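You operate a simulated robot arm through the tools that you are given. There is no shell and no other tool. Be economical: measure what you need, move in short steps, check, and stop when the job is done.

You are at the controls of a simulated robot arm. One attempt, no reset.

JOB
Take the small round patch card from the service table and leave it on top of the blue air filter. Put the bicycle lamp on the top of the wooden bench. Take the 10 socket from the top of the wooden bench and put it on top of the soap bar there. Press the red button three times. Take the blue case and put it on the shelf under the steel bench. Put the socket block on the top of the wooden bench away on the top of the assembly table. Take the talc shaker and put it on top of the blue-striped inner tube. Put the beige rag on the red job tray. Put the green tin from the top of the steel bench on the low shelf of the wheel bench and the red tin on the shelf of the cash counter. Put the note bundle labelled "100" from the top of the steel bench on the yellow job tray and the note bundle that says "50" on the shelf of the cash counter. Open the yellow drawer. Any order will do. Set down upright: bicycle lamp, talc shaker, tin.

Only the result counts: the job must be done as asked and must still hold three seconds after the hand-in. Knocking over, shifting, dropping, spilling or breaking anything else fails it.

ROBOT AND FRAMES
A 6-joint arm with a fingered hand on a trunk, on a base that drives. Base frame: it is fixed to the floor where the robot stands at the start and does not move with it; the origin is under the middle of the robot, x ahead of it, y to its left, z up; the surface under the hand at the start is at about z = 800. Readings come in mm, rad, newtons and seconds.
With the tool pointing down near the work surface it reaches from about 460 to 940 mm from the robot's upright axis, wherever it stands. Its first joint turns from -2.897 to 2.897 rad. Places, roughly: beige rag (8x6x3 cm) [3000, -3400, 1000]; bicycle lamp (8x5x6 cm) [700, 0, 800]; blue air filter (7x7x5 cm) [500, 0, 800]; blue case (17x12x4 cm) [3000, -1100, 800]; blue-striped inner tube (43x7x7 cm) [2600, -2900, 800]; low shelf of the wheel bench [700, -3000, 200]; note bundle [3000, 1000, 750]; red button [2800, -800, 800]; red job tray [750, -2750, 750]; shelf of the cash counter [1200, 300, 300]; shelf under the steel bench [2900, 1200, 200]; small round patch card (4x4x3 cm) [600, 0, 800]; soap bar (9x6x3 cm) [2900, -700, 800]; socket [2500, -250, 750]; socket block [3000, -1500, 750]; talc shaker [2750, -2750, 750]; tin [3000, 500, 750]; top of the assembly table [3100, 3700, 800]; top of the wooden bench [2900, -900, 800]; yellow drawer [-4100, 500, 500]; yellow job tray [3000, 1000, 750]. Payload 5 kg.
The tool frame sits at the grasp point between the pads (the TCP): z along the fingers, y along the line on which they close. The tips reach 43 mm beyond it. Largest opening 144 mm; the body of the gripper starts 50 mm behind the TCP. The gripper is a hand of 5 fingers: y runs from the thumb to the fingers, the wrist lies at [-21, -133, -233] in the tool frame, and closing takes about 1.5 s.
Orientation is that of the tool frame in the base frame, as a unit quaternion [w, x, y, z]. With the fingers straight down and the wrist toward the robot, the tool's x, y and z point along [0, 1, 0], [1, 0, 0] and [0, 0, -1] of the base frame.

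CONTROLS
- The arm moves only by the tool arm_command. Its argument "plan" is text: rows parted by semicolons, each of 6 numbers parted by spaces: the shift along the tool's x, y, z in m, then the turn, a rotation vector about the tool's x, y, z in rad. In form: tx ty tz rx ry rz; .... A call has 1 to 12 rows; each row shifts and turns the commanded pose from where the row before left it, along the tool's axes as they then stand. "claw" is the closure in counts, from 0 (fully open) to 255 (shut), set as the call begins (left out, the last holds). A row lasts 0.2 s, in which the tool goes at most 50 mm and 0.15 rad; a call with a longer step from one row to the next is refused whole, and so is a gripper value outside its range. A pose out of reach is approached as far as the arm can. The call stops where the force on the tool passes 40 N (or 10 N more than at its start, if that is more) or the arm is blocked; 0.2 s more then pass. Each finger travels about 72 mm/s and halts on what it meets, pressing with about 21 N; the grip force reading is that of the motor and also rises with nothing between the fingers. The clock runs only during rows and for 0.2 s after the last one: add rows that do not move to give the fingers time. The reply holds the time, the measured pose of the TCP, the force on the tool along the base axes, the opening and the grip force, in the units named above and with some noise, with the torque about the TCP (base axes, N m) and any sound that the robot's microphone picked up, and new pictures: "views" is both (left out), scene, wrist or none.
- Cameras (640 x 400 px; columns grow to the right, rows downward): "scene" is now at [24.3, 157.4, 1449.6]; the picture's right is [-0.04, -1.00, 0.00], its down [-0.64, 0.03, -0.76] and it looks along [0.76, -0.03, -0.65] (base axes); focal length 264 px, centre (320, 200). "wrist" rides on the gripper at [86, -108, -168] in the tool frame; the picture's right is [-0.80, 0.28, -0.53], its down [-0.54, -0.73, 0.42] and it looks along [-0.27, 0.63, 0.73] (tool axes); focal length 275 px, centre (320, 200). There is no depth. A picture from a camera that has moved, and an enlarged one, comes with that camera's place and axes in the base frame and with its lens. The place of the scene camera against the robot may be out by one fixed shift of up to 25 mm in any direction.
- move_column(by): slides the trunk up (or, below 0, down) by that many mm; the arm and the scene camera ride with it, the base frame stays. It gives what a move gives, with no picture.
- drive_base(legs): drives the robot by 1 to 6 legs, each [ahead, left, turn to the left] in mm, mm and rad, along the robot's own axes; the way and the turn of a leg run together, so that a leg with both is an arc; at most 1500 mm and 3.142 rad a leg. The arm and the cameras ride along, it lands a little off, and it stops where it bumps. It gives what a move gives, and a new picture of the scene camera.
- set_fingers(index, middle, ring, little, thumb_bend, thumb_turn): sets how far each is bent, from 0 (flat) to 1 (curled in); at 0.3 the hand is open as for a grip, at 0.7 the pads meet at the TCP. One left out holds its place. A second passes; each finger stops where it meets its share of the squeeze, and holds until it gets a number again. A gripper value or a shape takes the hand back. It gives what a move gives, with no picture; readings hold the bend of each and the force on index, middle, ring, little, thumb and palm. thumb_turn goes from beside the hand (0) to across from the fingers (1), as for a grip.
- grasp_type(shape): the hand has 5 fingers and takes this shape, open, in about a second: jaw (thumb against the fingers, like two jaws); tri (thumb and two fingers); tip (a fingertip pinch); poke (one finger out to press); point (the index stretched); flat (the hand flat); cup (the hand cupped); fist (a fist). The gripper value then closes the fingers along that shape, each until it touches; the sizes above hold for jaw. It gives what a move gives, with no picture.
- pan_tilt(pan, tilt): turns the head with the scene camera to pan (to the left, within 2.705 rad either way) and tilt (down, from -0.506 to 1.204), counted from straight ahead of the robot. It gives what a move gives, and a new picture of the scene camera.
- enlarge(camera, box): a new picture of the part [left, top, right, bottom] of that camera's present view, enlarged. No time passes.
- job_done(): hands the job in; it is judged then, once.

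Work in short steps. Places have to be worked out from the pictures, the camera data and where the tool is seen: move nearer, look again, correct. Check each grasp and each placing, and mend what went wrong. You have 567 turns and 360 pictures in all, those below and enlarged ones among them. Open the gripper and draw the arm clear of the work before you hand the job in, unless the task says otherwise; then end with one line.

The tools are called after "Call:" by a JSON object that holds its "api" and its "payload". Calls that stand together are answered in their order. arm_command: Moves the arm, as the interface text tells. Its arguments: {"type":"object","properties":{"plan":{"type":"string"},"claw":{"type":"number"},"views":{"type":"string","enum":["both","scene","wrist","none"]}},"required":["plan"]} The other tools are called the same way: move_column (by) slides the trunk up or down; grasp_type (shape) gives the hand a shape; set_fingers (index, middle, ring, little, thumb_bend, thumb_turn) moves the fingers one by one; drive_base (legs) drives the base; pan_tilt (pan, tilt) turns the head that bears the scene camera; enlarge (camera, box) takes an enlarged picture of a part of a camera's view; job_done () hands the job in.

At the start:

```text
clock: 0.0
tcp_pos: [501.6, 196.9, 1032.1]
orientation: [0.0, 0.707, 0.707, 0.001]
force: [0.3, 0.2, -0.3]
ft_torque: [-0.04, 0.01, -0.02]
finger_gap: 143.3
gripper_force: 0.1
shape: jaw
bend: [0.3, 0.3, 0.3, 0.3, 0.3, 0.98]
finger forces: [0.0, 0.0, 0.0, 0.0, 0.1, 0.0]
trunk travel left (down, up): [-350.0, 240.0]
robot x, y, heading: [1.0, 0.4, 0.003]
head pan, tilt: [-0.04, 0.702]
```

scene: 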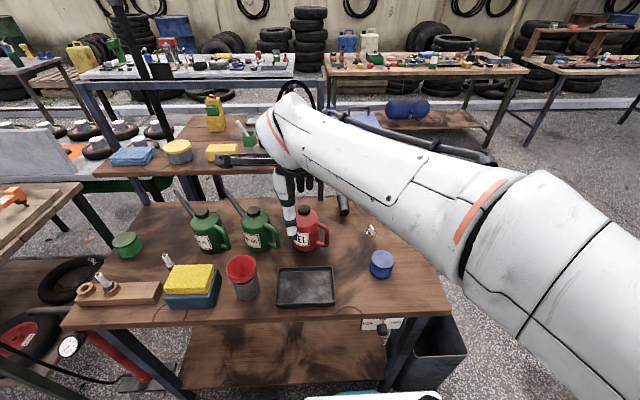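
wrist: 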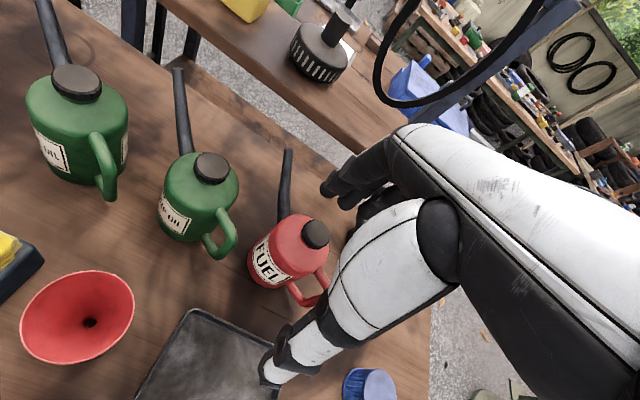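

The service table is in front: a blue cylinder (air filter) and a few small items. I enlarge the area to identify the patch card and lamp.

Call:
{"api": "enlarge", "payload": {"camera": "scene", "box": [220, 160, 480, 322]}}

Call:
{"api": "enlarge", "payload": {"camera": "scene", "box": [320, 30, 560, 180]}}

```text
2.46 times, centred on (350, 241) of scene
camera zoom: at [24.3, 157.4, 1449.6], right [-0.04, -1.0, 0.0], down [-0.64, 0.03, -0.76], along [0.76, -0.03, -0.65], focal length 651 px, centre (246, 99)
```

zoom: 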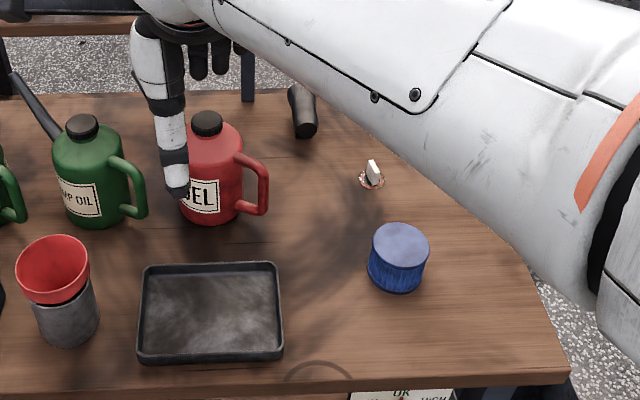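

```text
2.67 times, centred on (440, 105) of scene
camera zoom: at [24.3, 157.4, 1449.6], right [-0.04, -1.0, 0.0], down [-0.64, 0.03, -0.76], along [0.76, -0.03, -0.65], focal length 705 px, centre (0, 453)
```

zoom: 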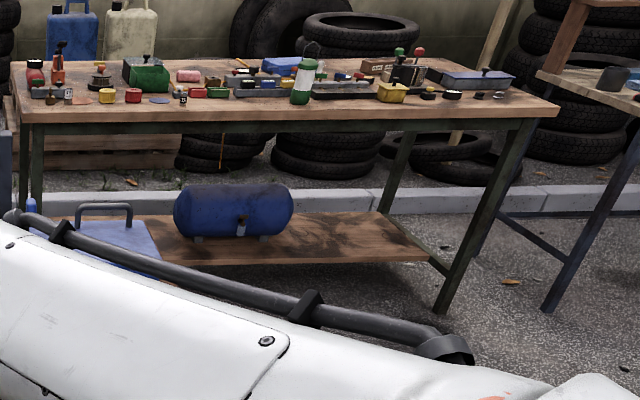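

The lamp appears near (728,44), the patch card near (610,-34), and the filter near (476,-32). I move the hand at the same height to above the card for a wrist view.

Call:
{"api": "arm_command", "payload": {"plan": "-0.046 0.02 0 0 0 0;-0.046 0.02 0 0 0 0;-0.046 0.02 0 0 0 0;-0.046 0.02 0 0 0 0;-0.046 0.02 0 0 0 0;0 0 0 0 0 0"}}

```text
refused: row 1 steps farther than a row can; nothing moved
```

A step was slightly too long, so I shorten it.

Call:
{"api": "arm_command", "payload": {"plan": "-0.04 0.018 0 0 0 0;-0.04 0.018 0 0 0 0;-0.04 0.018 0 0 0 0;-0.04 0.018 0 0 0 0;-0.04 0.018 0 0 0 0;-0.03 0.018 0 0 0 0;0 0 0 0 0 0"}}

```text
clock: 1.6
tcp_pos: [610.1, -33.0, 1033.6]
orientation: [0.0, 0.707, 0.707, 0.0]
force: [0.3, 0.4, -0.8]
ft_torque: [0.05, -0.01, -0.01]
finger_gap: 143.7
gripper_force: 0.0
shape: jaw
bend: [0.3, 0.3, 0.3, 0.3, 0.3, 0.98]
finger forces: [0.0, 0.0, 0.0, 0.0, 0.0, 0.0]
trunk travel left (down, up): [-350.0, 240.0]
robot x, y, heading: [2.6, -0.1, 0.002]
head pan, tilt: [-0.04, 0.702]
camera scene: at [24.5, 157.1, 1449.7], right [-0.04, -1.0, 0.0], down [-0.64, 0.03, -0.76], along [0.76, -0.03, -0.65], focal length 264 px, centre (320, 200)
camera wrist: at [502.5, 52.8, 1203.4], right [0.28, -0.8, 0.53], down [-0.73, -0.54, -0.42], along [0.63, -0.27, -0.73], focal length 275 px, centre (320, 200)
```

scene: 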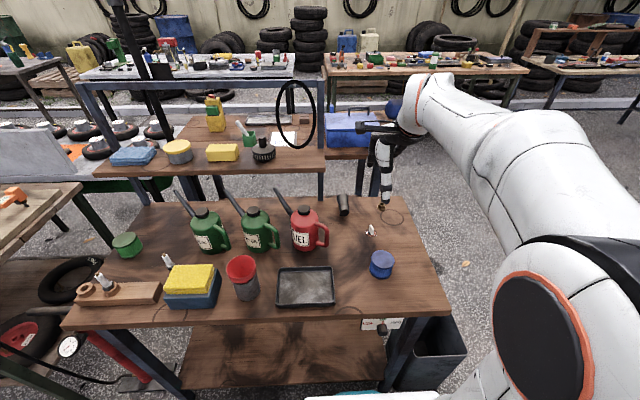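
wrist: 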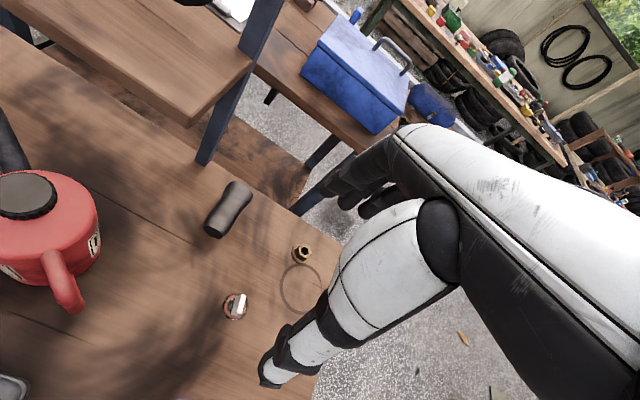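

The wrist view shows the card at about (235,305) and a black item at (228,208). I enlarge both.

Call:
{"api": "enlarge", "payload": {"camera": "wrist", "box": [180, 160, 340, 340]}}

Call:
{"api": "pan_tilt", "payload": {"pan": 0.0, "tilt": 0.9}}

```text
2.22 times, centred on (260, 250) of wrist
camera zoom: at [502.5, 52.8, 1203.4], right [0.28, -0.8, 0.53], down [-0.73, -0.54, -0.42], along [0.63, -0.27, -0.73], focal length 612 px, centre (453, 89)
```

zoom: 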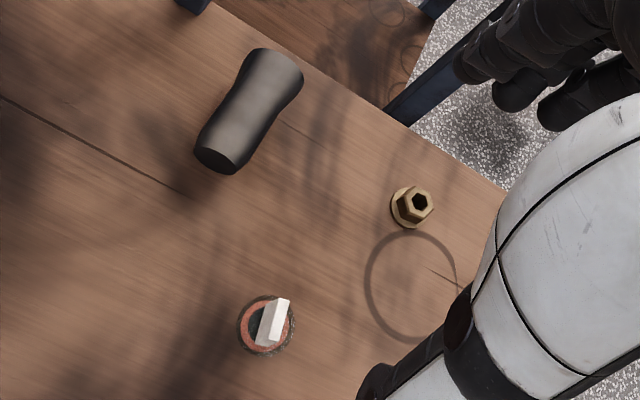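

```text
clock: 2.3
tcp_pos: [611.0, -32.6, 1034.2]
orientation: [0.0, 0.707, 0.707, 0.0]
force: [-0.2, 0.2, -0.1]
ft_torque: [0.01, 0.01, 0.03]
finger_gap: 143.5
gripper_force: 0.0
shape: jaw
bend: [0.3, 0.3, 0.3, 0.3, 0.3, 0.98]
finger forces: [0.0, 0.0, 0.0, 0.1, 0.0, 0.0]
trunk travel left (down, up): [-350.0, 240.0]
robot x, y, heading: [3.2, 0.2, 0.001]
head pan, tilt: [0.0, 0.901]
camera scene: at [15.0, 160.7, 1433.6], right [0.0, -1.0, 0.0], down [-0.78, 0.0, -0.62], along [0.62, 0.0, -0.78], focal length 264 px, centre (320, 200)
```

scene: 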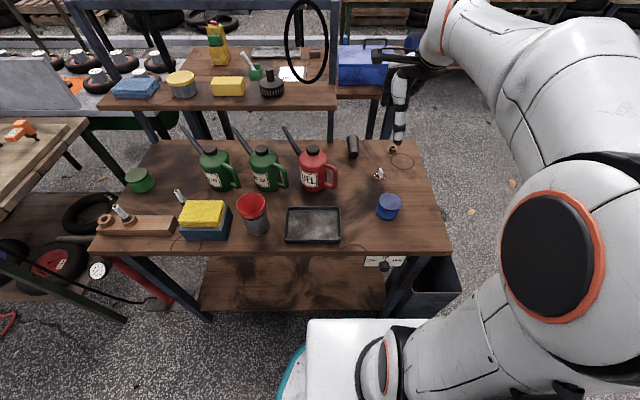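

The small disc with a white tab is the card. The black waisted cylinder could be a grip or the lamp, so I zoom in on it and on the other items.

Call:
{"api": "enlarge", "payload": {"camera": "scene", "box": [330, 120, 450, 195]}}

Call:
{"api": "enlarge", "payload": {"camera": "scene", "box": [80, 10, 340, 240]}}

```text
5.33 times, centred on (390, 158) of scene
camera zoom: at [15.0, 160.7, 1433.6], right [0.0, -1.0, 0.0], down [-0.78, 0.0, -0.62], along [0.62, 0.0, -0.78], focal length 1410 px, centre (-53, 427)
```

zoom: 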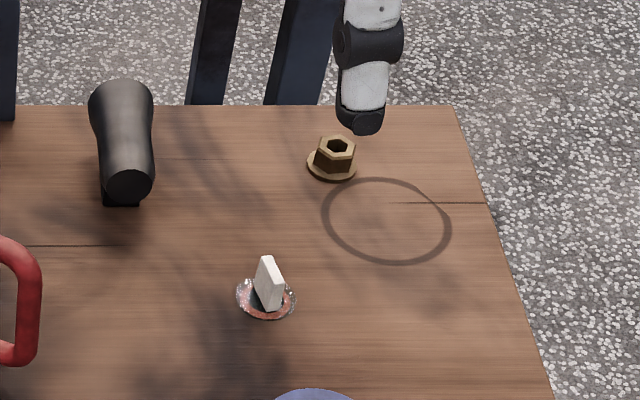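

```text
1.74 times, centred on (210, 125) of scene
camera zoom: at [15.0, 160.7, 1433.6], right [0.0, -1.0, 0.0], down [-0.78, 0.0, -0.62], along [0.62, 0.0, -0.78], focal length 460 px, centre (511, 330)
```

zoom: 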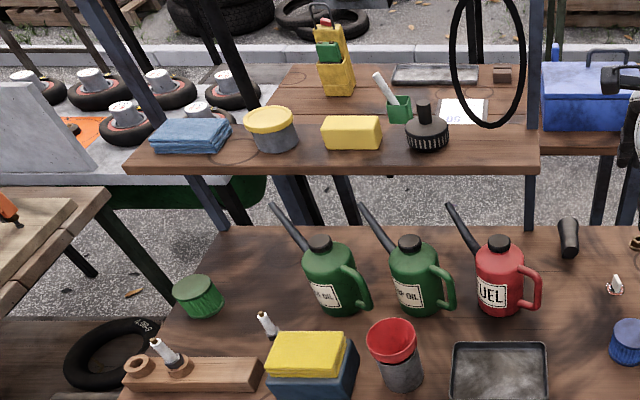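

The black item has a foot block, so it is the lamp, standing upright. I zoom hard on the card's fin to get its orientation.

Call:
{"api": "enlarge", "payload": {"camera": "wrist", "box": [215, 285, 263, 325]}}

Call:
{"api": "enlarge", "payload": {"camera": "scene", "box": [364, 160, 396, 185]}}

```text
10.00 times, centred on (239, 305) of wrist
camera zoom: at [502.3, 53.4, 1203.3], right [0.28, -0.8, 0.53], down [-0.73, -0.54, -0.42], along [0.63, -0.27, -0.73], focal length 2753 px, centre (1130, -850)
```

zoom: 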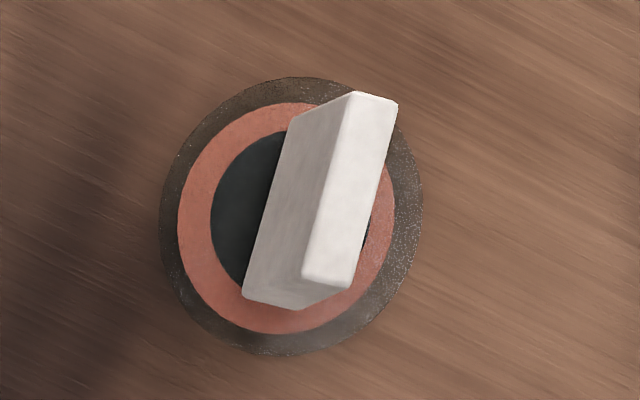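

```text
16.00 times, centred on (380, 172) of scene
camera zoom: at [15.0, 160.7, 1433.6], right [0.0, -1.0, 0.0], down [-0.78, 0.0, -0.62], along [0.62, 0.0, -0.78], focal length 4229 px, centre (-640, 640)
```

zoom: 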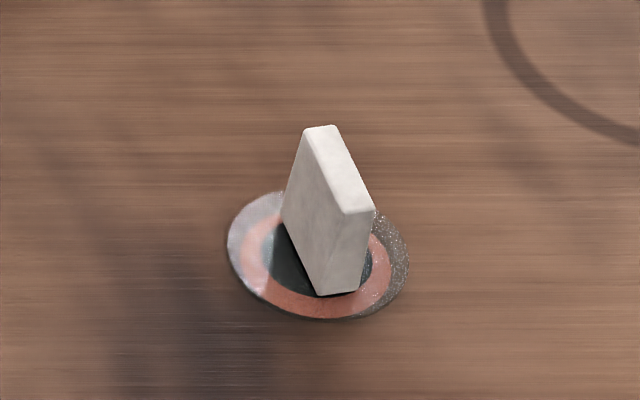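

The card is a disc with an upright fin about 8×24 mm, centred near (602,-36), with its long axis about 12° from +x. Before grasping I test how the "tip" shape closes in the air.

Call:
{"api": "grasp_type", "payload": {"shape": "tip"}}

Call:
{"api": "arm_command", "payload": {"plan": "0 0 0 0 0 0;0 0 0 0 0 0;0 0 0 0 0 0;0 0 0 0 0 0;0 0 0 0 0 0;0 0 0 0 0 0;0 0 0 0 0 0;0 0 0 0 0 0;0 0 0 0 0 0", "claw": 255}}

```text
clock: 3.2
tcp_pos: [610.3, -33.4, 1034.8]
orientation: [0.0, 0.707, 0.707, 0.0]
force: [-0.1, -1.0, -0.3]
ft_torque: [-0.01, 0.03, -0.02]
finger_gap: 143.7
gripper_force: 0.1
shape: tip
bend: [0.3, 0.98, 0.99, 0.99, 0.3, 0.98]
finger forces: [0.0, 0.1, 0.1, 0.0, 0.0, 0.0]
trunk travel left (down, up): [-350.0, 240.0]
robot x, y, heading: [1.7, 3.3, 0.004]
head pan, tilt: [0.0, 0.901]
```

```text
clock: 5.2
tcp_pos: [610.9, -34.1, 1033.9]
orientation: [0.0, 0.707, 0.707, 0.0]
force: [0.2, -0.3, -0.2]
ft_torque: [-0.03, 0.01, -0.01]
finger_gap: 0.0
gripper_force: 21.4
shape: tip
bend: [0.7, 1.0, 1.0, 1.0, 0.6, 1.0]
finger forces: [0.0, 0.1, 0.0, 0.0, 0.0, 0.0]
trunk travel left (down, up): [-350.0, 240.0]
robot x, y, heading: [1.6, -1.8, -0.0]
head pan, tilt: [0.0, 0.901]
camera scene: at [15.0, 160.7, 1433.6], right [0.0, -1.0, 0.0], down [-0.78, 0.0, -0.62], along [0.62, 0.0, -0.78], focal length 264 px, centre (320, 200)
camera wrist: at [502.3, 53.4, 1203.3], right [0.28, -0.8, 0.53], down [-0.73, -0.54, -0.42], along [0.63, -0.27, -0.73], focal length 275 px, centre (320, 200)
```

scene: 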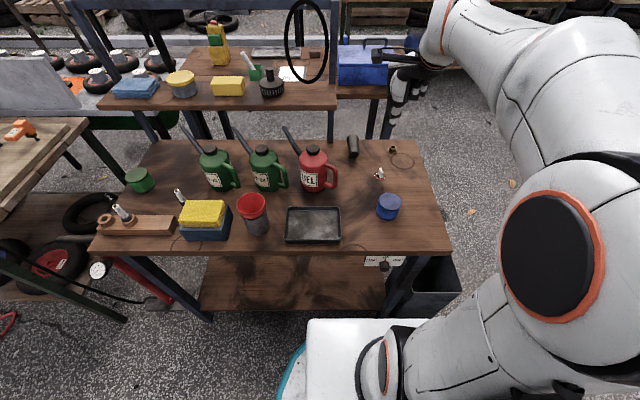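
wrist: 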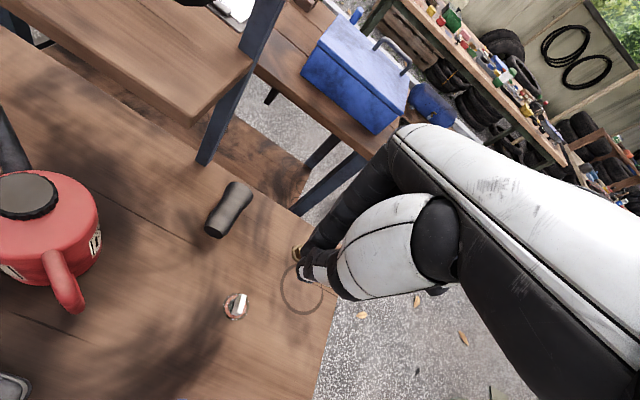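

I enlarge to see where the closed pinch actually sits relative to the TCP.

Call:
{"api": "enlarge", "payload": {"camera": "wrist", "box": [270, 200, 370, 320]}}

Call:
{"api": "enlarge", "payload": {"camera": "scene", "box": [360, 30, 460, 160]}}

```text
3.33 times, centred on (320, 260) of wrist
camera zoom: at [502.3, 53.4, 1203.3], right [0.28, -0.8, 0.53], down [-0.73, -0.54, -0.42], along [0.63, -0.27, -0.73], focal length 918 px, centre (320, 0)
```

zoom: 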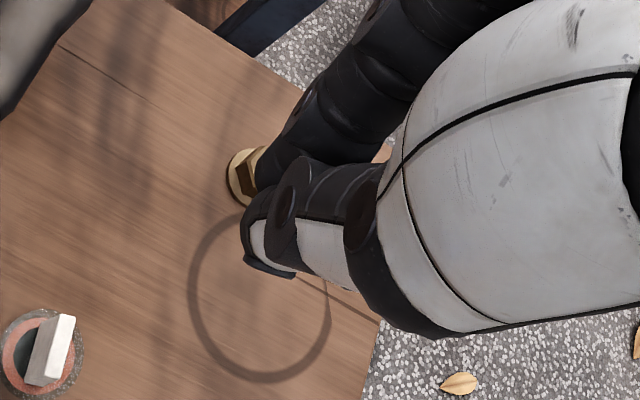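

```text
3.08 times, centred on (410, 95) of scene
camera zoom: at [15.0, 160.7, 1433.6], right [0.0, -1.0, 0.0], down [-0.78, 0.0, -0.62], along [0.62, 0.0, -0.78], focal length 813 px, centre (43, 523)
```

zoom: 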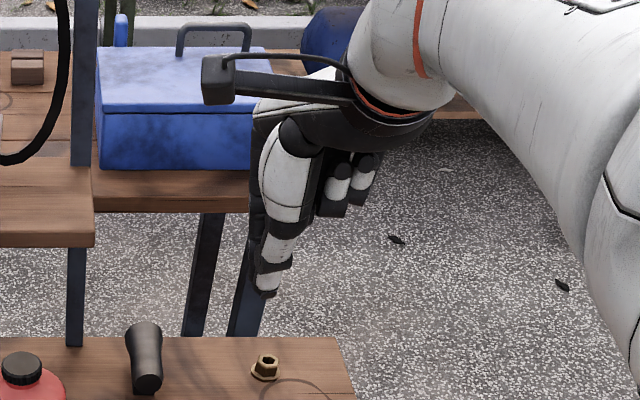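

The pinch closes centred on the TCP, with the tips about 43 mm below it. I open it and yaw the tool so that y points to about +y, putting the wrist on the right, across the fin.

Call:
{"api": "arm_command", "payload": {"plan": "0 0 0 0 0 -0.148;0 0 0 0 0 -0.148;0 0 0 0 0 -0.148;0 0 0 0 0 -0.148;0 0 0 0 0 -0.148;0 0 0 0 0 -0.148;0 0 0 0 0 -0.148;0 0 0 0 0 -0.148;0 0 0 0 0 -0.148;0 0 0 0 0 -0.148;0 0 0 0 0 -0.148;0 0 0 0 0 -0.148", "claw": 150}}

```text
clock: 7.8
tcp_pos: [608.0, -33.4, 1033.2]
orientation: [0.0, -0.102, 0.995, 0.001]
force: [-1.2, 0.6, 0.1]
ft_torque: [0.05, -0.06, 0.0]
finger_gap: 59.1
gripper_force: 0.1
shape: tip
bend: [0.73, 0.98, 0.99, 0.99, 0.72, 1.0]
finger forces: [0.0, 0.0, 0.0, 0.0, 0.0, 0.0]
trunk travel left (down, up): [-350.0, 240.0]
robot x, y, heading: [-4.2, -2.3, 0.0]
head pan, tilt: [0.0, 0.901]
camera scene: at [15.0, 160.7, 1433.6], right [0.0, -1.0, 0.0], down [-0.78, 0.0, -0.62], along [0.62, 0.0, -0.78], focal length 264 px, centre (320, 200)
camera wrist: at [547.0, -157.5, 1202.7], right [0.72, 0.44, 0.53], down [0.68, -0.6, -0.42], along [0.13, 0.67, -0.73], focal length 275 px, centre (320, 200)
```

scene: 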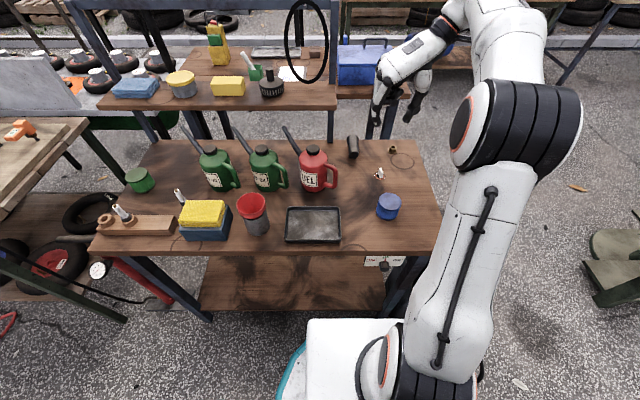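
wrist: 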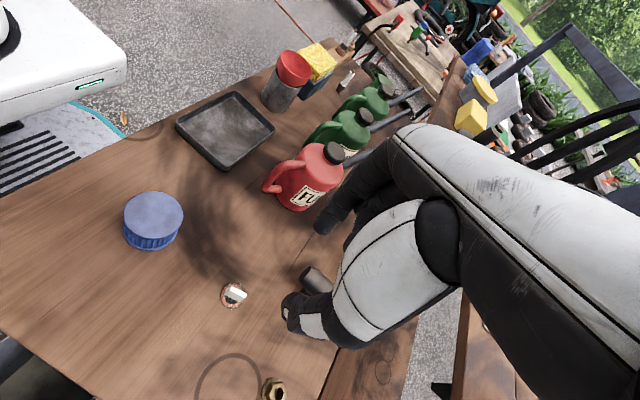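

The yaw is right. I zoom on the card to refine its position from this second viewpoint.

Call:
{"api": "enlarge", "payload": {"camera": "wrist", "box": [212, 275, 260, 315]}}

Call:
{"api": "enlarge", "payload": {"camera": "wrist", "box": [100, 180, 200, 260]}}

```text
10.00 times, centred on (236, 295) of wrist
camera zoom: at [547.0, -157.5, 1202.7], right [0.72, 0.44, 0.53], down [0.68, -0.6, -0.42], along [0.13, 0.67, -0.73], focal length 2753 px, centre (1160, -750)
```

zoom: 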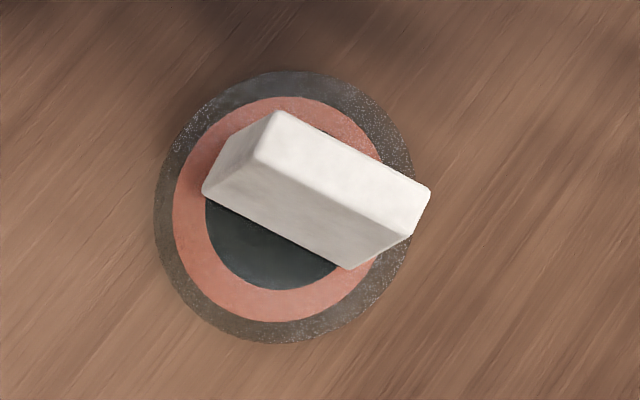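

```text
5.00 times, centred on (150, 220) of wrist
camera zoom: at [547.0, -157.5, 1202.7], right [0.72, 0.44, 0.53], down [0.68, -0.6, -0.42], along [0.13, 0.67, -0.73], focal length 1376 px, centre (1170, 100)
```

zoom: 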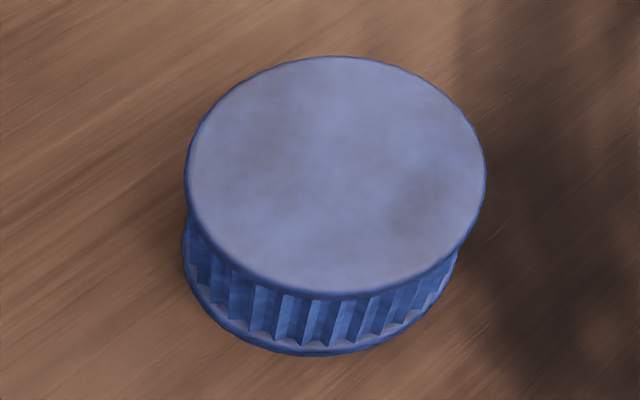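

The card centre is at about (600,-35) and the filter top centre at about (458,-35,850). I align and descend to TCP z≈852.

Call:
{"api": "arm_command", "payload": {"plan": "0.008 0 0.04 0 0 0;0 0 0.045 0 0 0;0 0 0.045 0 0 0;0 0 0.03 0 0 0;0 0 0.015 0 0 0;0 0 0.006 0 0 0;0 0 0 0 0 0"}}

```text
clock: 9.4
tcp_pos: [602.4, -35.4, 851.4]
orientation: [0.0, -0.102, 0.995, 0.0]
force: [0.3, -0.1, 0.3]
ft_torque: [0.0, 0.02, 0.0]
finger_gap: 59.2
gripper_force: 0.0
shape: tip
bend: [0.73, 0.98, 0.99, 0.99, 0.72, 1.0]
finger forces: [0.0, 0.0, 0.0, 0.0, 0.1, 0.0]
trunk travel left (down, up): [-350.0, 240.0]
robot x, y, heading: [2.9, -1.3, 0.0]
head pan, tilt: [0.0, 0.901]
camera scene: at [15.0, 160.7, 1433.6], right [0.0, -1.0, 0.0], down [-0.78, 0.0, -0.62], along [0.62, 0.0, -0.78], focal length 264 px, centre (320, 200)
camera wrist: at [539.8, -159.5, 1021.9], right [0.72, 0.44, 0.53], down [0.68, -0.6, -0.42], along [0.13, 0.67, -0.73], focal length 275 px, centre (320, 200)
```

scene: 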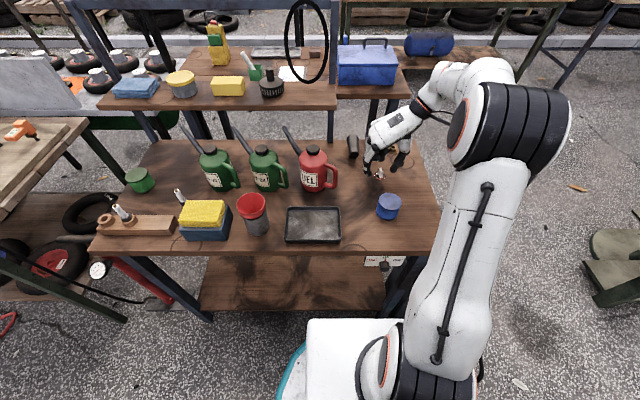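
wrist: 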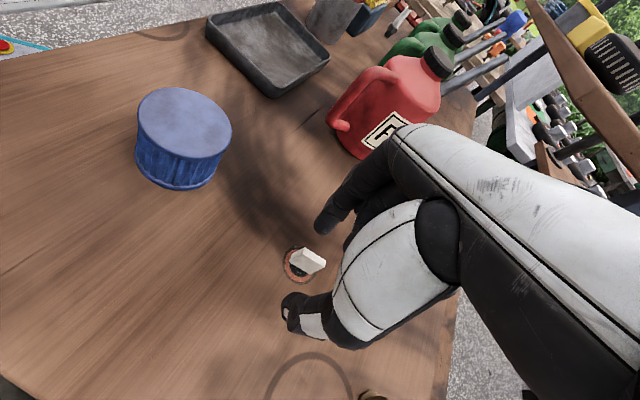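

The card lies between index and thumb, so I close.

Call:
{"api": "arm_command", "payload": {"plan": "0 0 0 0 0 0;0 0 0 0 0 0;0 0 0 0 0 0;0 0 0 0 0 0;0 0 0 0 0 0;0 0 0 0 0 0", "claw": 255, "views": "wrist"}}

Call:
{"api": "enlarge", "payload": {"camera": "wrist", "box": [260, 200, 380, 320]}}

```text
clock: 10.8
tcp_pos: [601.9, -35.1, 850.7]
orientation: [-0.001, -0.103, 0.995, 0.0]
force: [-0.2, -0.1, 0.3]
ft_torque: [0.0, 0.0, -0.03]
finger_gap: 2.5
gripper_force: 20.9
shape: tip
bend: [0.7, 1.0, 1.0, 1.0, 0.71, 1.0]
finger forces: [18.9, 0.0, 0.0, 0.1, 18.7, 0.1]
trunk travel left (down, up): [-350.0, 240.0]
robot x, y, heading: [-2.9, -0.4, 0.003]
head pan, tilt: [0.0, 0.901]
camera wrist: at [539.8, -159.5, 1022.2], right [0.72, 0.44, 0.53], down [0.68, -0.6, -0.42], along [0.13, 0.67, -0.73], focal length 275 px, centre (320, 200)
```

wrist: 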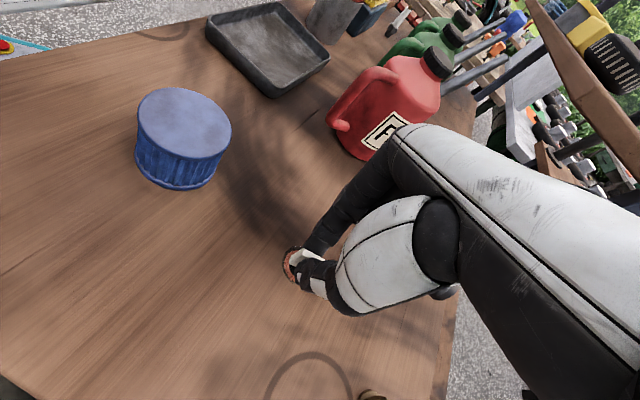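

```text
3.33 times, centred on (320, 260) of wrist
camera zoom: at [539.8, -159.5, 1022.2], right [0.72, 0.44, 0.53], down [0.68, -0.6, -0.42], along [0.13, 0.67, -0.73], focal length 918 px, centre (320, 0)
```

zoom: 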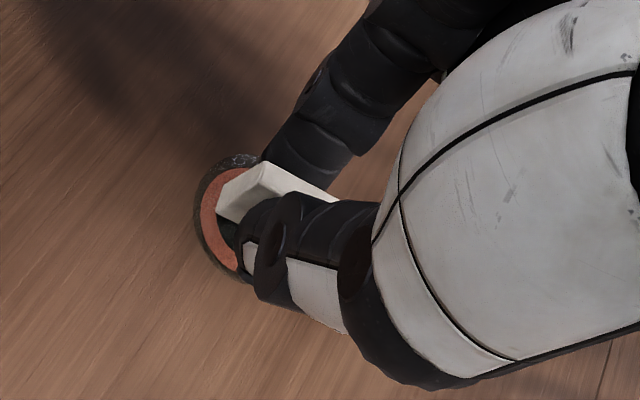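

The fin is gripped, with about 19 N on both fingers. I lift and move over the filter.

Call:
{"api": "arm_command", "payload": {"plan": "0 0 -0.02 0 0 0;0 0 -0.045 0 0 0;0 0 -0.045 0 0 0;0.035 0.0073 0 0 0 0;0.035 0.0073 0 0 0 0;0.035 0.0073 0 0 0 0;0.0356 0.0073 0 0 0 0;0 0 0 0 0 0"}}

```text
clock: 12.6
tcp_pos: [456.7, -33.0, 961.3]
orientation: [0.0, -0.102, 0.995, -0.001]
force: [-0.2, 0.4, 0.2]
ft_torque: [-0.03, -0.02, 0.03]
finger_gap: 2.6
gripper_force: 20.9
shape: tip
bend: [0.7, 1.0, 1.0, 1.0, 0.71, 1.0]
finger forces: [18.6, 0.1, 0.0, 0.0, 18.7, 0.1]
trunk travel left (down, up): [-350.0, 240.0]
robot x, y, heading: [0.1, -0.2, -0.002]
head pan, tilt: [0.0, 0.901]
camera scene: at [14.6, 160.8, 1433.6], right [0.0, -1.0, 0.0], down [-0.78, 0.0, -0.62], along [0.62, 0.0, -0.78], focal length 264 px, centre (320, 200)
camera wrist: at [395.6, -156.5, 1130.8], right [0.72, 0.44, 0.53], down [0.68, -0.6, -0.42], along [0.13, 0.67, -0.73], focal length 275 px, centre (320, 200)
```

scene: 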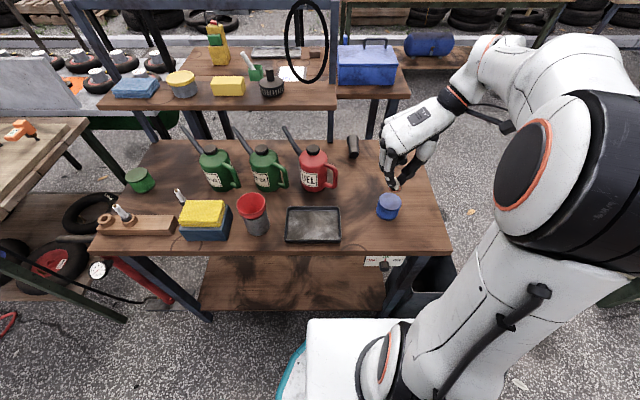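
wrist: 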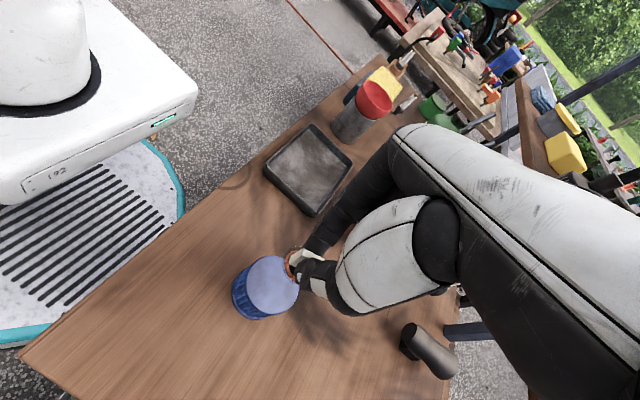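

The filter top centre is confirmed at (458,-35). I fine-align and lower to just above contact.

Call:
{"api": "arm_command", "payload": {"plan": "-0.0021 -0.0035 0.025 0 0 0;0 0 0.025 0 0 0;0 0 0.005 0 0 0;0 0 0 0 0 0", "views": "wrist"}}

Call:
{"api": "enlarge", "payload": {"camera": "wrist", "box": [220, 220, 370, 340]}}

```text
clock: 13.6
tcp_pos: [460.3, -37.7, 907.6]
orientation: [0.0, -0.102, 0.995, -0.001]
force: [1.4, -0.2, 0.1]
ft_torque: [0.01, -0.02, 0.0]
finger_gap: 2.4
gripper_force: 20.7
shape: tip
bend: [0.7, 1.0, 1.0, 1.0, 0.71, 1.0]
finger forces: [18.8, 0.0, 0.1, 0.1, 18.7, 0.0]
trunk travel left (down, up): [-350.0, 240.0]
robot x, y, heading: [1.5, -2.2, 0.002]
head pan, tilt: [0.0, 0.901]
camera wrist: at [397.8, -161.5, 1076.5], right [0.72, 0.44, 0.53], down [0.68, -0.6, -0.42], along [0.13, 0.67, -0.73], focal length 275 px, centre (320, 200)
```

wrist: 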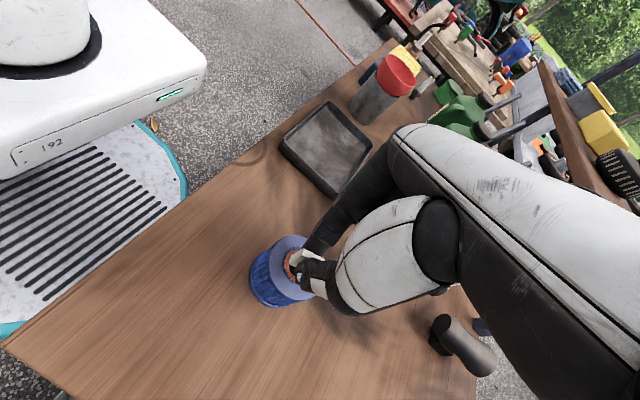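

```text
3.33 times, centred on (295, 280) of wrist
camera zoom: at [397.8, -161.5, 1076.5], right [0.72, 0.44, 0.53], down [0.68, -0.6, -0.42], along [0.13, 0.67, -0.73], focal length 918 px, centre (403, -67)
```

zoom: 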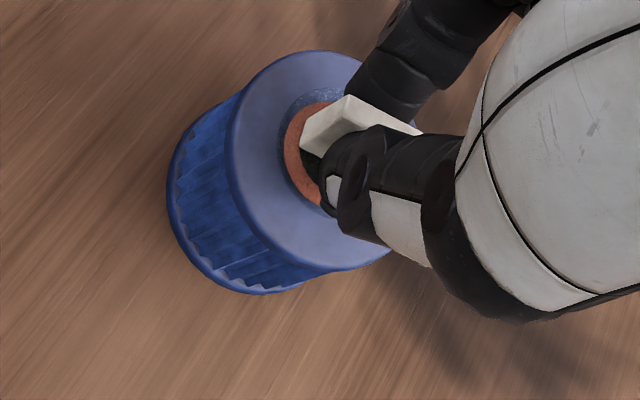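

Centred well; I lower the last millimetres in small steps.

Call:
{"api": "arm_command", "payload": {"plan": "0 0 0.003 0 0 0;0 0 0.002 0 0 0;0 0 0 0 0 0", "views": "none"}}

```text
clock: 14.4
tcp_pos: [460.3, -36.7, 901.5]
orientation: [0.0, -0.102, 0.995, 0.0]
force: [0.1, -0.3, 4.0]
ft_torque: [0.0, 0.02, 0.0]
finger_gap: 2.6
gripper_force: 21.3
shape: tip
bend: [0.7, 1.0, 1.0, 1.0, 0.71, 1.0]
finger forces: [19.6, 0.0, 0.0, 0.1, 19.9, 0.0]
trunk travel left (down, up): [-350.0, 240.0]
robot x, y, heading: [2.5, 0.5, -0.001]
head pan, tilt: [0.0, 0.901]
```

A 4 N contact shows it is seated. I open and lift.

Call:
{"api": "arm_command", "payload": {"plan": "0 0 0 0 0 0;0 0 0 0 0 0;0 0 0 0 0 0;0 0 0 0 0 0;0 0 -0.015 0 0 0;0 0 -0.03 0 0 0;0 0 -0.045 0 0 0;0 0 -0.045 0 0 0;0 0 0 0 0 0", "claw": 150}}

```text
clock: 16.4
tcp_pos: [461.0, -38.8, 1035.6]
orientation: [0.0, -0.103, 0.995, 0.0]
force: [0.1, -0.3, 0.2]
ft_torque: [0.06, -0.02, 0.0]
finger_gap: 58.7
gripper_force: 0.0
shape: tip
bend: [0.73, 0.98, 0.99, 0.99, 0.72, 1.0]
finger forces: [0.1, 0.0, 0.1, 0.0, 0.0, 0.0]
trunk travel left (down, up): [-350.0, 240.0]
robot x, y, heading: [0.9, -0.9, -0.008]
head pan, tilt: [0.0, 0.901]
camera scene: at [14.7, 160.8, 1433.6], right [0.0, -1.0, 0.0], down [-0.78, 0.0, -0.62], along [0.62, 0.0, -0.78], focal length 264 px, centre (320, 200)
camera wrist: at [399.7, -162.4, 1205.4], right [0.72, 0.44, 0.53], down [0.68, -0.6, -0.42], along [0.13, 0.67, -0.73], focal length 275 px, centre (320, 200)
```

scene: 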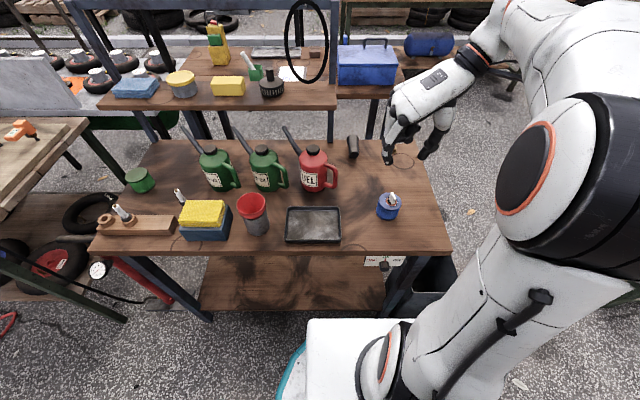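
wrist: 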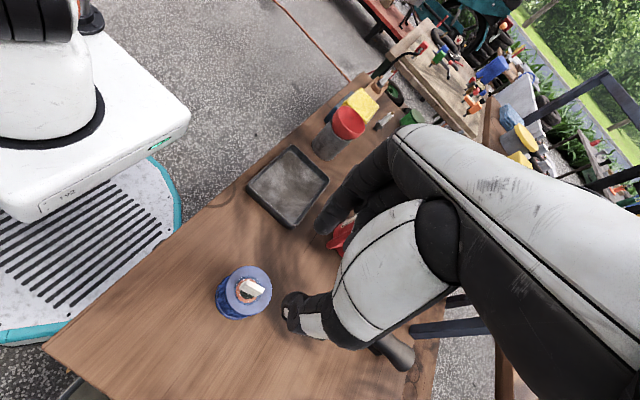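

The card sits centred on the filter. Now the lamp: I switch to jaw, move above it, and turn slightly to yaw about 93°.

Call:
{"api": "grasp_type", "payload": {"shape": "jaw"}}

Call:
{"api": "arm_command", "payload": {"plan": "-0.0435 0.0054 0 0 0 0;-0.0435 0.0054 0 0 0 0;-0.0435 0.0054 0 0 0 0;-0.0435 0.0054 0 0 0 0;-0.0435 0.0054 0 0 0 0;-0.0435 0.0054 0 0 0 0;0 0 0 0 0 0.14;0 0 0 0 0 0", "claw": 95}}

```text
clock: 17.3
tcp_pos: [462.0, -38.3, 1035.2]
orientation: [0.0, -0.103, 0.995, 0.0]
force: [-0.1, 0.8, 0.5]
ft_torque: [-0.01, 0.01, 0.01]
finger_gap: 143.4
gripper_force: 0.1
shape: jaw
bend: [0.3, 0.3, 0.3, 0.3, 0.3, 0.98]
finger forces: [0.0, 0.0, 0.0, 0.0, 0.1, 0.0]
trunk travel left (down, up): [-350.0, 240.0]
robot x, y, heading: [2.7, 3.2, 0.001]
head pan, tilt: [0.0, 0.901]
```

```text
clock: 18.7
tcp_pos: [678.3, 31.0, 1034.5]
orientation: [-0.012, -0.097, 0.995, 0.002]
force: [-1.4, -14.2, 7.7]
ft_torque: [0.4, -0.23, -0.12]
finger_gap: 86.8
gripper_force: 0.1
shape: jaw
bend: [0.28, 0.44, 0.38, 0.39, 0.64, 1.0]
finger forces: [0.0, 8.8, 9.9, 0.0, 0.0, 0.1]
out of reach, approached as far as the arm can: row 6
trunk travel left (down, up): [-350.0, 240.0]
robot x, y, heading: [0.8, 1.8, -0.003]
head pan, tilt: [0.0, 0.901]
stopped in row 6: the force on the tool passed its limit at 50 N (the readings are from after the stop); the commanded pose is now the measured one
camera scene: at [14.3, 159.2, 1433.9], right [0.0, -1.0, 0.0], down [-0.78, 0.0, -0.62], along [0.62, 0.0, -0.78], focal length 264 px, centre (320, 200)
camera wrist: at [620.9, -92.1, 1205.6], right [0.74, 0.43, 0.52], down [0.66, -0.6, -0.44], along [0.12, 0.67, -0.73], focal length 275 px, centre (320, 200)
```

scene: 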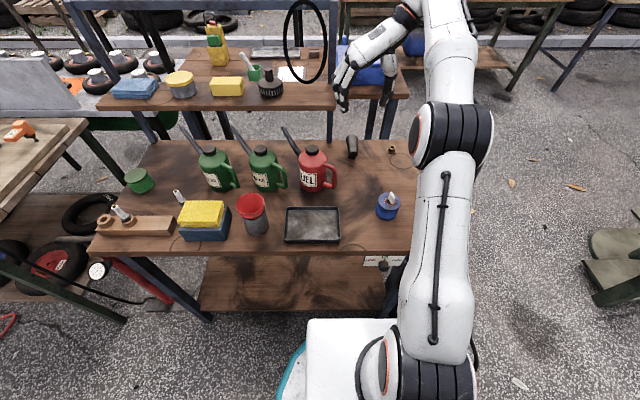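
wrist: 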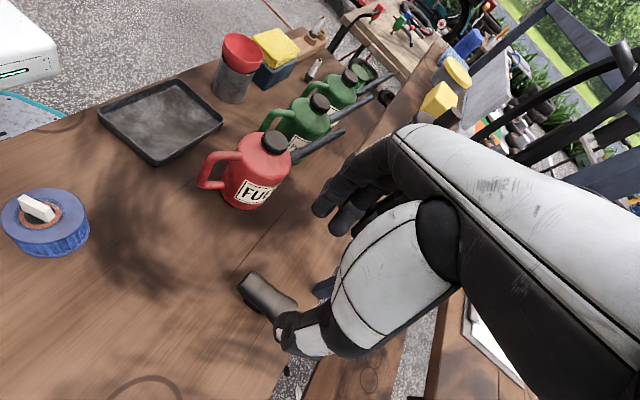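

The hand touched something on its +y side at this height, perhaps the hanging black hoop near (664,195,1080). I look closer before moving.

Call:
{"api": "enlarge", "payload": {"camera": "scene", "box": [270, 0, 430, 120]}}

Call:
{"api": "enlarge", "payload": {"camera": "wrist", "box": [300, 40, 460, 340]}}

```text
3.33 times, centred on (350, 60) of scene
camera zoom: at [14.3, 159.2, 1433.9], right [0.0, -1.0, 0.0], down [-0.78, 0.0, -0.62], along [0.62, 0.0, -0.78], focal length 881 px, centre (220, 667)
```

zoom: 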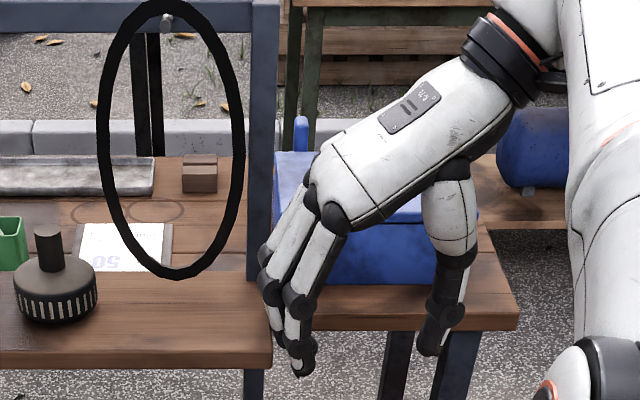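

```text
1.33 times, centred on (380, 190) of wrist
camera zoom: at [620.9, -92.1, 1205.6], right [0.74, 0.43, 0.52], down [0.66, -0.6, -0.44], along [0.12, 0.67, -0.73], focal length 367 px, centre (240, 213)
```

zoom: 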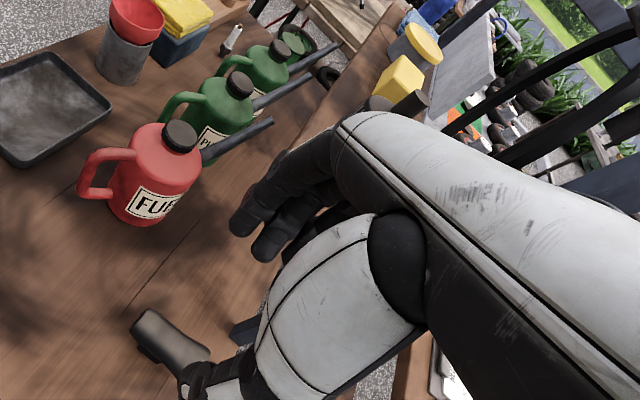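

The back of the fingers seems to be brushing the hanging hoop around y≈140, z≈1177. I back off in −y and then come in lower.

Call:
{"api": "arm_command", "payload": {"plan": "0 -0.02 0 0 0 0;0 -0.04 0 0 0 0;0 0 0 0 0 0;0 0 0 0 0 0"}}

```text
clock: 19.7
tcp_pos: [687.1, -22.5, 1030.8]
orientation: [-0.012, -0.099, 0.995, 0.002]
force: [0.7, -0.7, 0.5]
ft_torque: [0.06, -0.02, 0.0]
finger_gap: 90.3
gripper_force: 0.0
shape: jaw
bend: [0.28, 0.4, 0.37, 0.39, 0.64, 1.0]
finger forces: [0.1, 0.0, 0.0, 0.1, 0.0, 0.0]
out of reach, approached as far as the arm can: row 2
trunk travel left (down, up): [-350.0, 240.0]
robot x, y, heading: [1.9, -2.9, 0.002]
head pan, tilt: [0.0, 0.901]
camera scene: at [15.2, 160.6, 1433.6], right [0.0, -1.0, 0.0], down [-0.78, 0.0, -0.62], along [0.62, 0.0, -0.78], focal length 264 px, centre (320, 200)
camera wrist: at [628.8, -145.8, 1200.4], right [0.74, 0.43, 0.52], down [0.66, -0.6, -0.44], along [0.12, 0.67, -0.73], focal length 275 px, centre (320, 200)
```

scene: 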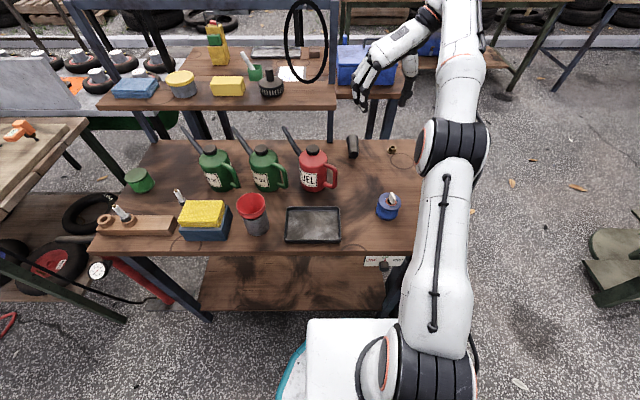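
wrist: 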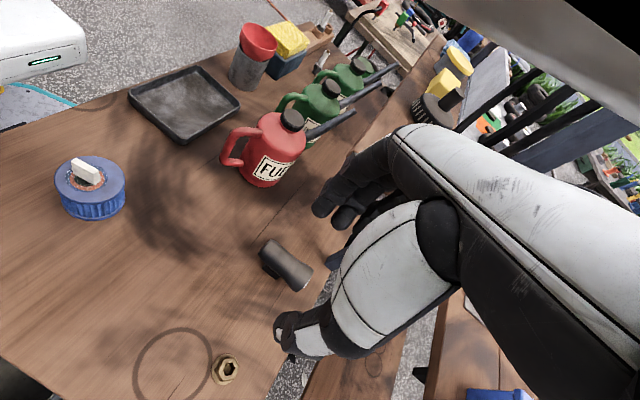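

Free again, with no force. I zoom on the lamp for its exact pose.

Call:
{"api": "enlarge", "payload": {"camera": "wrist", "box": [240, 225, 330, 305]}}

```text
5.00 times, centred on (285, 265) of wrist
camera zoom: at [628.8, -145.8, 1200.4], right [0.74, 0.43, 0.52], down [0.66, -0.6, -0.44], along [0.12, 0.67, -0.73], focal length 1376 px, centre (495, -125)
```

zoom: 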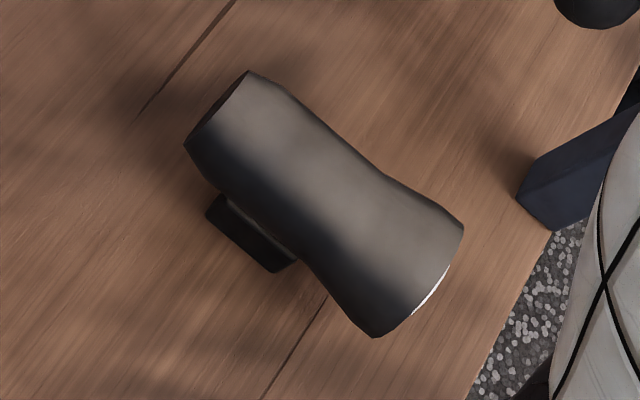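

The lamp is centred at about (703,47), lying along x, and a gantry post stands at about (780,110). I square the yaw to 90°, lower to z≈955, and then slide over it.

Call:
{"api": "arm_command", "payload": {"plan": "0 0 0.035 0 -0.012 0.1;0 0 0.035 0 -0.012 0.1;0 0 0 0 0 0;0 0 0 0 0 0", "views": "none"}}

```text
clock: 20.7
tcp_pos: [684.4, -21.3, 958.8]
orientation: [-0.001, 0.0, 1.0, 0.004]
force: [-0.5, 0.2, 0.2]
ft_torque: [-0.01, 0.0, 0.0]
finger_gap: 90.3
gripper_force: 0.1
shape: jaw
bend: [0.28, 0.4, 0.37, 0.39, 0.64, 1.0]
finger forces: [0.1, 0.1, 0.2, 0.0, 0.0, 0.1]
trunk travel left (down, up): [-350.0, 240.0]
robot x, y, heading: [1.9, -1.0, 0.0]
head pan, tilt: [0.0, 0.901]
```

Now I slide over the lamp at this height.

Call:
{"api": "arm_command", "payload": {"plan": "-0.009 0.034 0 0 0 0;-0.009 0.034 0 0 0 0;0 0 0 0 0 0;0 0 0 0 0 0"}}

```text
clock: 21.4
tcp_pos: [703.2, 30.0, 954.3]
orientation: [-0.003, 0.006, 1.0, -0.005]
force: [-5.6, -14.5, -6.9]
ft_torque: [0.12, -0.14, 0.21]
finger_gap: 87.0
gripper_force: 0.1
shape: jaw
bend: [0.28, 0.43, 0.37, 0.39, 0.64, 1.0]
finger forces: [0.1, 16.5, 0.0, 0.0, 0.1, 0.0]
trunk travel left (down, up): [-350.0, 240.0]
robot x, y, heading: [0.7, -4.8, -0.005]
head pan, tilt: [0.0, 0.901]
stopped in row 3: the force on the tool passed its limit at 41 N (the readings are from after the stop); the commanded pose is now the measured one
camera scene: at [15.9, 158.0, 1433.7], right [-0.01, -1.0, 0.0], down [-0.78, 0.01, -0.62], along [0.62, 0.0, -0.78], focal length 264 px, centre (320, 200)
camera wrist: at [616.6, -76.3, 1125.1], right [0.8, 0.28, 0.53], down [0.53, -0.74, -0.42], along [0.27, 0.62, -0.74], focal length 275 px, centre (320, 200)
```

scene: 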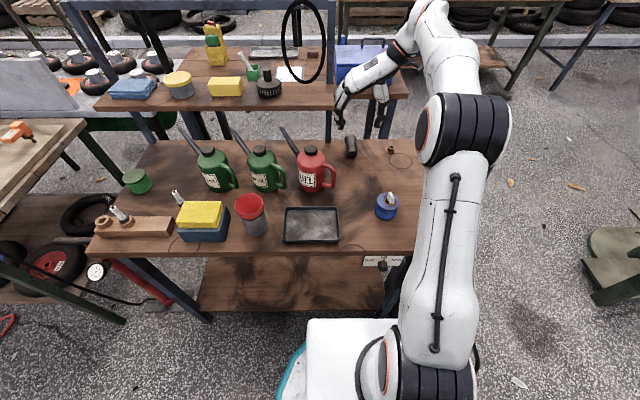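
wrist: 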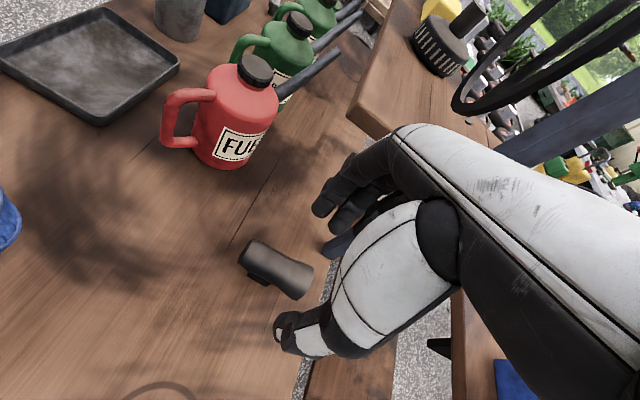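

The finger touches the gantry post near (770,90), so gripping across is too tight. I retreat and grip the lamp lengthwise instead, tool y along +x with the wrist toward the robot.

Call:
{"api": "arm_command", "payload": {"plan": "0 -0.03 0 0 0 0;0.02 -0.04 0 0 0 0;0.04 -0.02 0 0 0 0;0 0 -0.04 0 0 0;0 0 0 0 0 0", "views": "none"}}

Call:
{"api": "grasp_type", "payload": {"shape": "tri"}}

Call:
{"api": "arm_command", "payload": {"plan": "0 0 0 0 0 0.145;0 0 0 0 0 0.145;0 0 0 0 0 0.145;0 0 0 0 0 0.145;0 0 0 0 0 0.145;0 0 0 0 0 0.145;0 0 0 0 0 0.145;0 0 0 0 0 0.145;0 0 0 0 0 0.145;0 0 0 0 0 0.145;0 0 0 0 0 0.12;0 0 0 0 0 0"}}

```text
clock: 22.6
tcp_pos: [641.7, -55.0, 995.0]
orientation: [-0.002, 0.004, 1.0, -0.003]
force: [0.6, 0.6, -0.3]
ft_torque: [0.0, 0.03, -0.03]
finger_gap: 90.3
gripper_force: 0.0
shape: jaw
bend: [0.28, 0.4, 0.37, 0.39, 0.64, 1.0]
finger forces: [0.0, 0.1, 0.0, 0.0, 0.0, 0.0]
trunk travel left (down, up): [-350.0, 240.0]
robot x, y, heading: [1.9, 0.8, -0.0]
head pan, tilt: [0.0, 0.901]
```

```text
clock: 23.5
tcp_pos: [640.8, -55.2, 994.8]
orientation: [-0.003, 0.004, 1.0, -0.002]
force: [0.3, -0.6, 0.2]
ft_torque: [0.0, 0.0, 0.0]
finger_gap: 143.9
gripper_force: 0.1
shape: tri
bend: [0.3, 0.3, 0.99, 0.99, 0.3, 0.98]
finger forces: [0.0, 0.1, 0.0, 0.0, 0.1, 0.0]
trunk travel left (down, up): [-350.0, 240.0]
robot x, y, heading: [-2.0, 0.2, -0.001]
head pan, tilt: [0.0, 0.901]
```

```text
clock: 26.1
tcp_pos: [641.7, -55.3, 996.5]
orientation: [0.0, 0.709, 0.705, -0.003]
force: [-0.2, 0.6, 0.0]
ft_torque: [-0.01, 0.01, 0.02]
finger_gap: 143.8
gripper_force: 0.0
shape: tri
bend: [0.3, 0.3, 0.99, 0.99, 0.3, 0.98]
finger forces: [0.0, 0.0, 0.0, 0.0, 0.1, 0.1]
trunk travel left (down, up): [-350.0, 240.0]
robot x, y, heading: [-1.9, -2.7, -0.006]
head pan, tilt: [0.0, 0.901]
camera scene: at [15.6, 159.9, 1433.6], right [-0.01, -1.0, 0.0], down [-0.78, 0.0, -0.62], along [0.62, 0.0, -0.78], focal length 264 px, centre (320, 200)
camera wrist: at [535.2, 33.3, 1166.2], right [0.28, -0.8, 0.54], down [-0.73, -0.54, -0.42], along [0.62, -0.28, -0.73], focal length 275 px, centre (320, 200)
```

scene: 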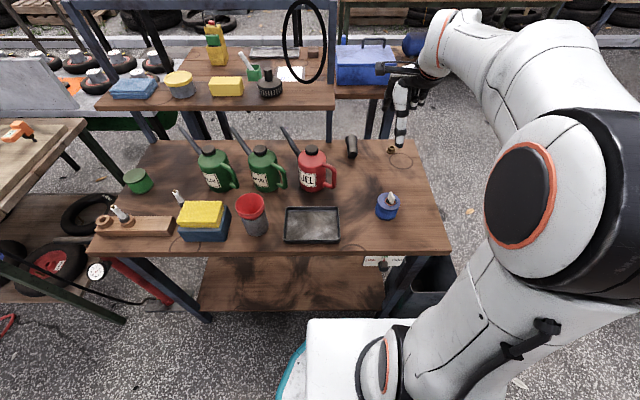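
wrist: 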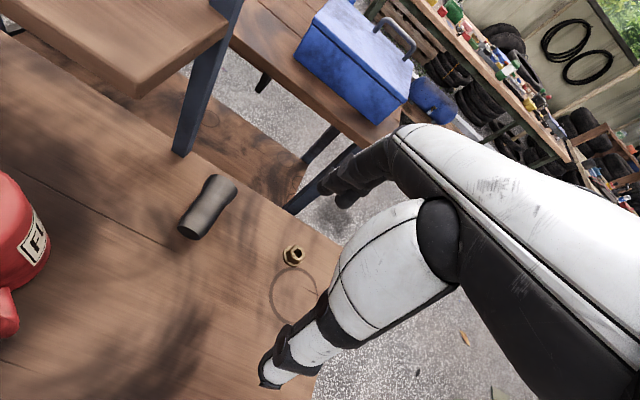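

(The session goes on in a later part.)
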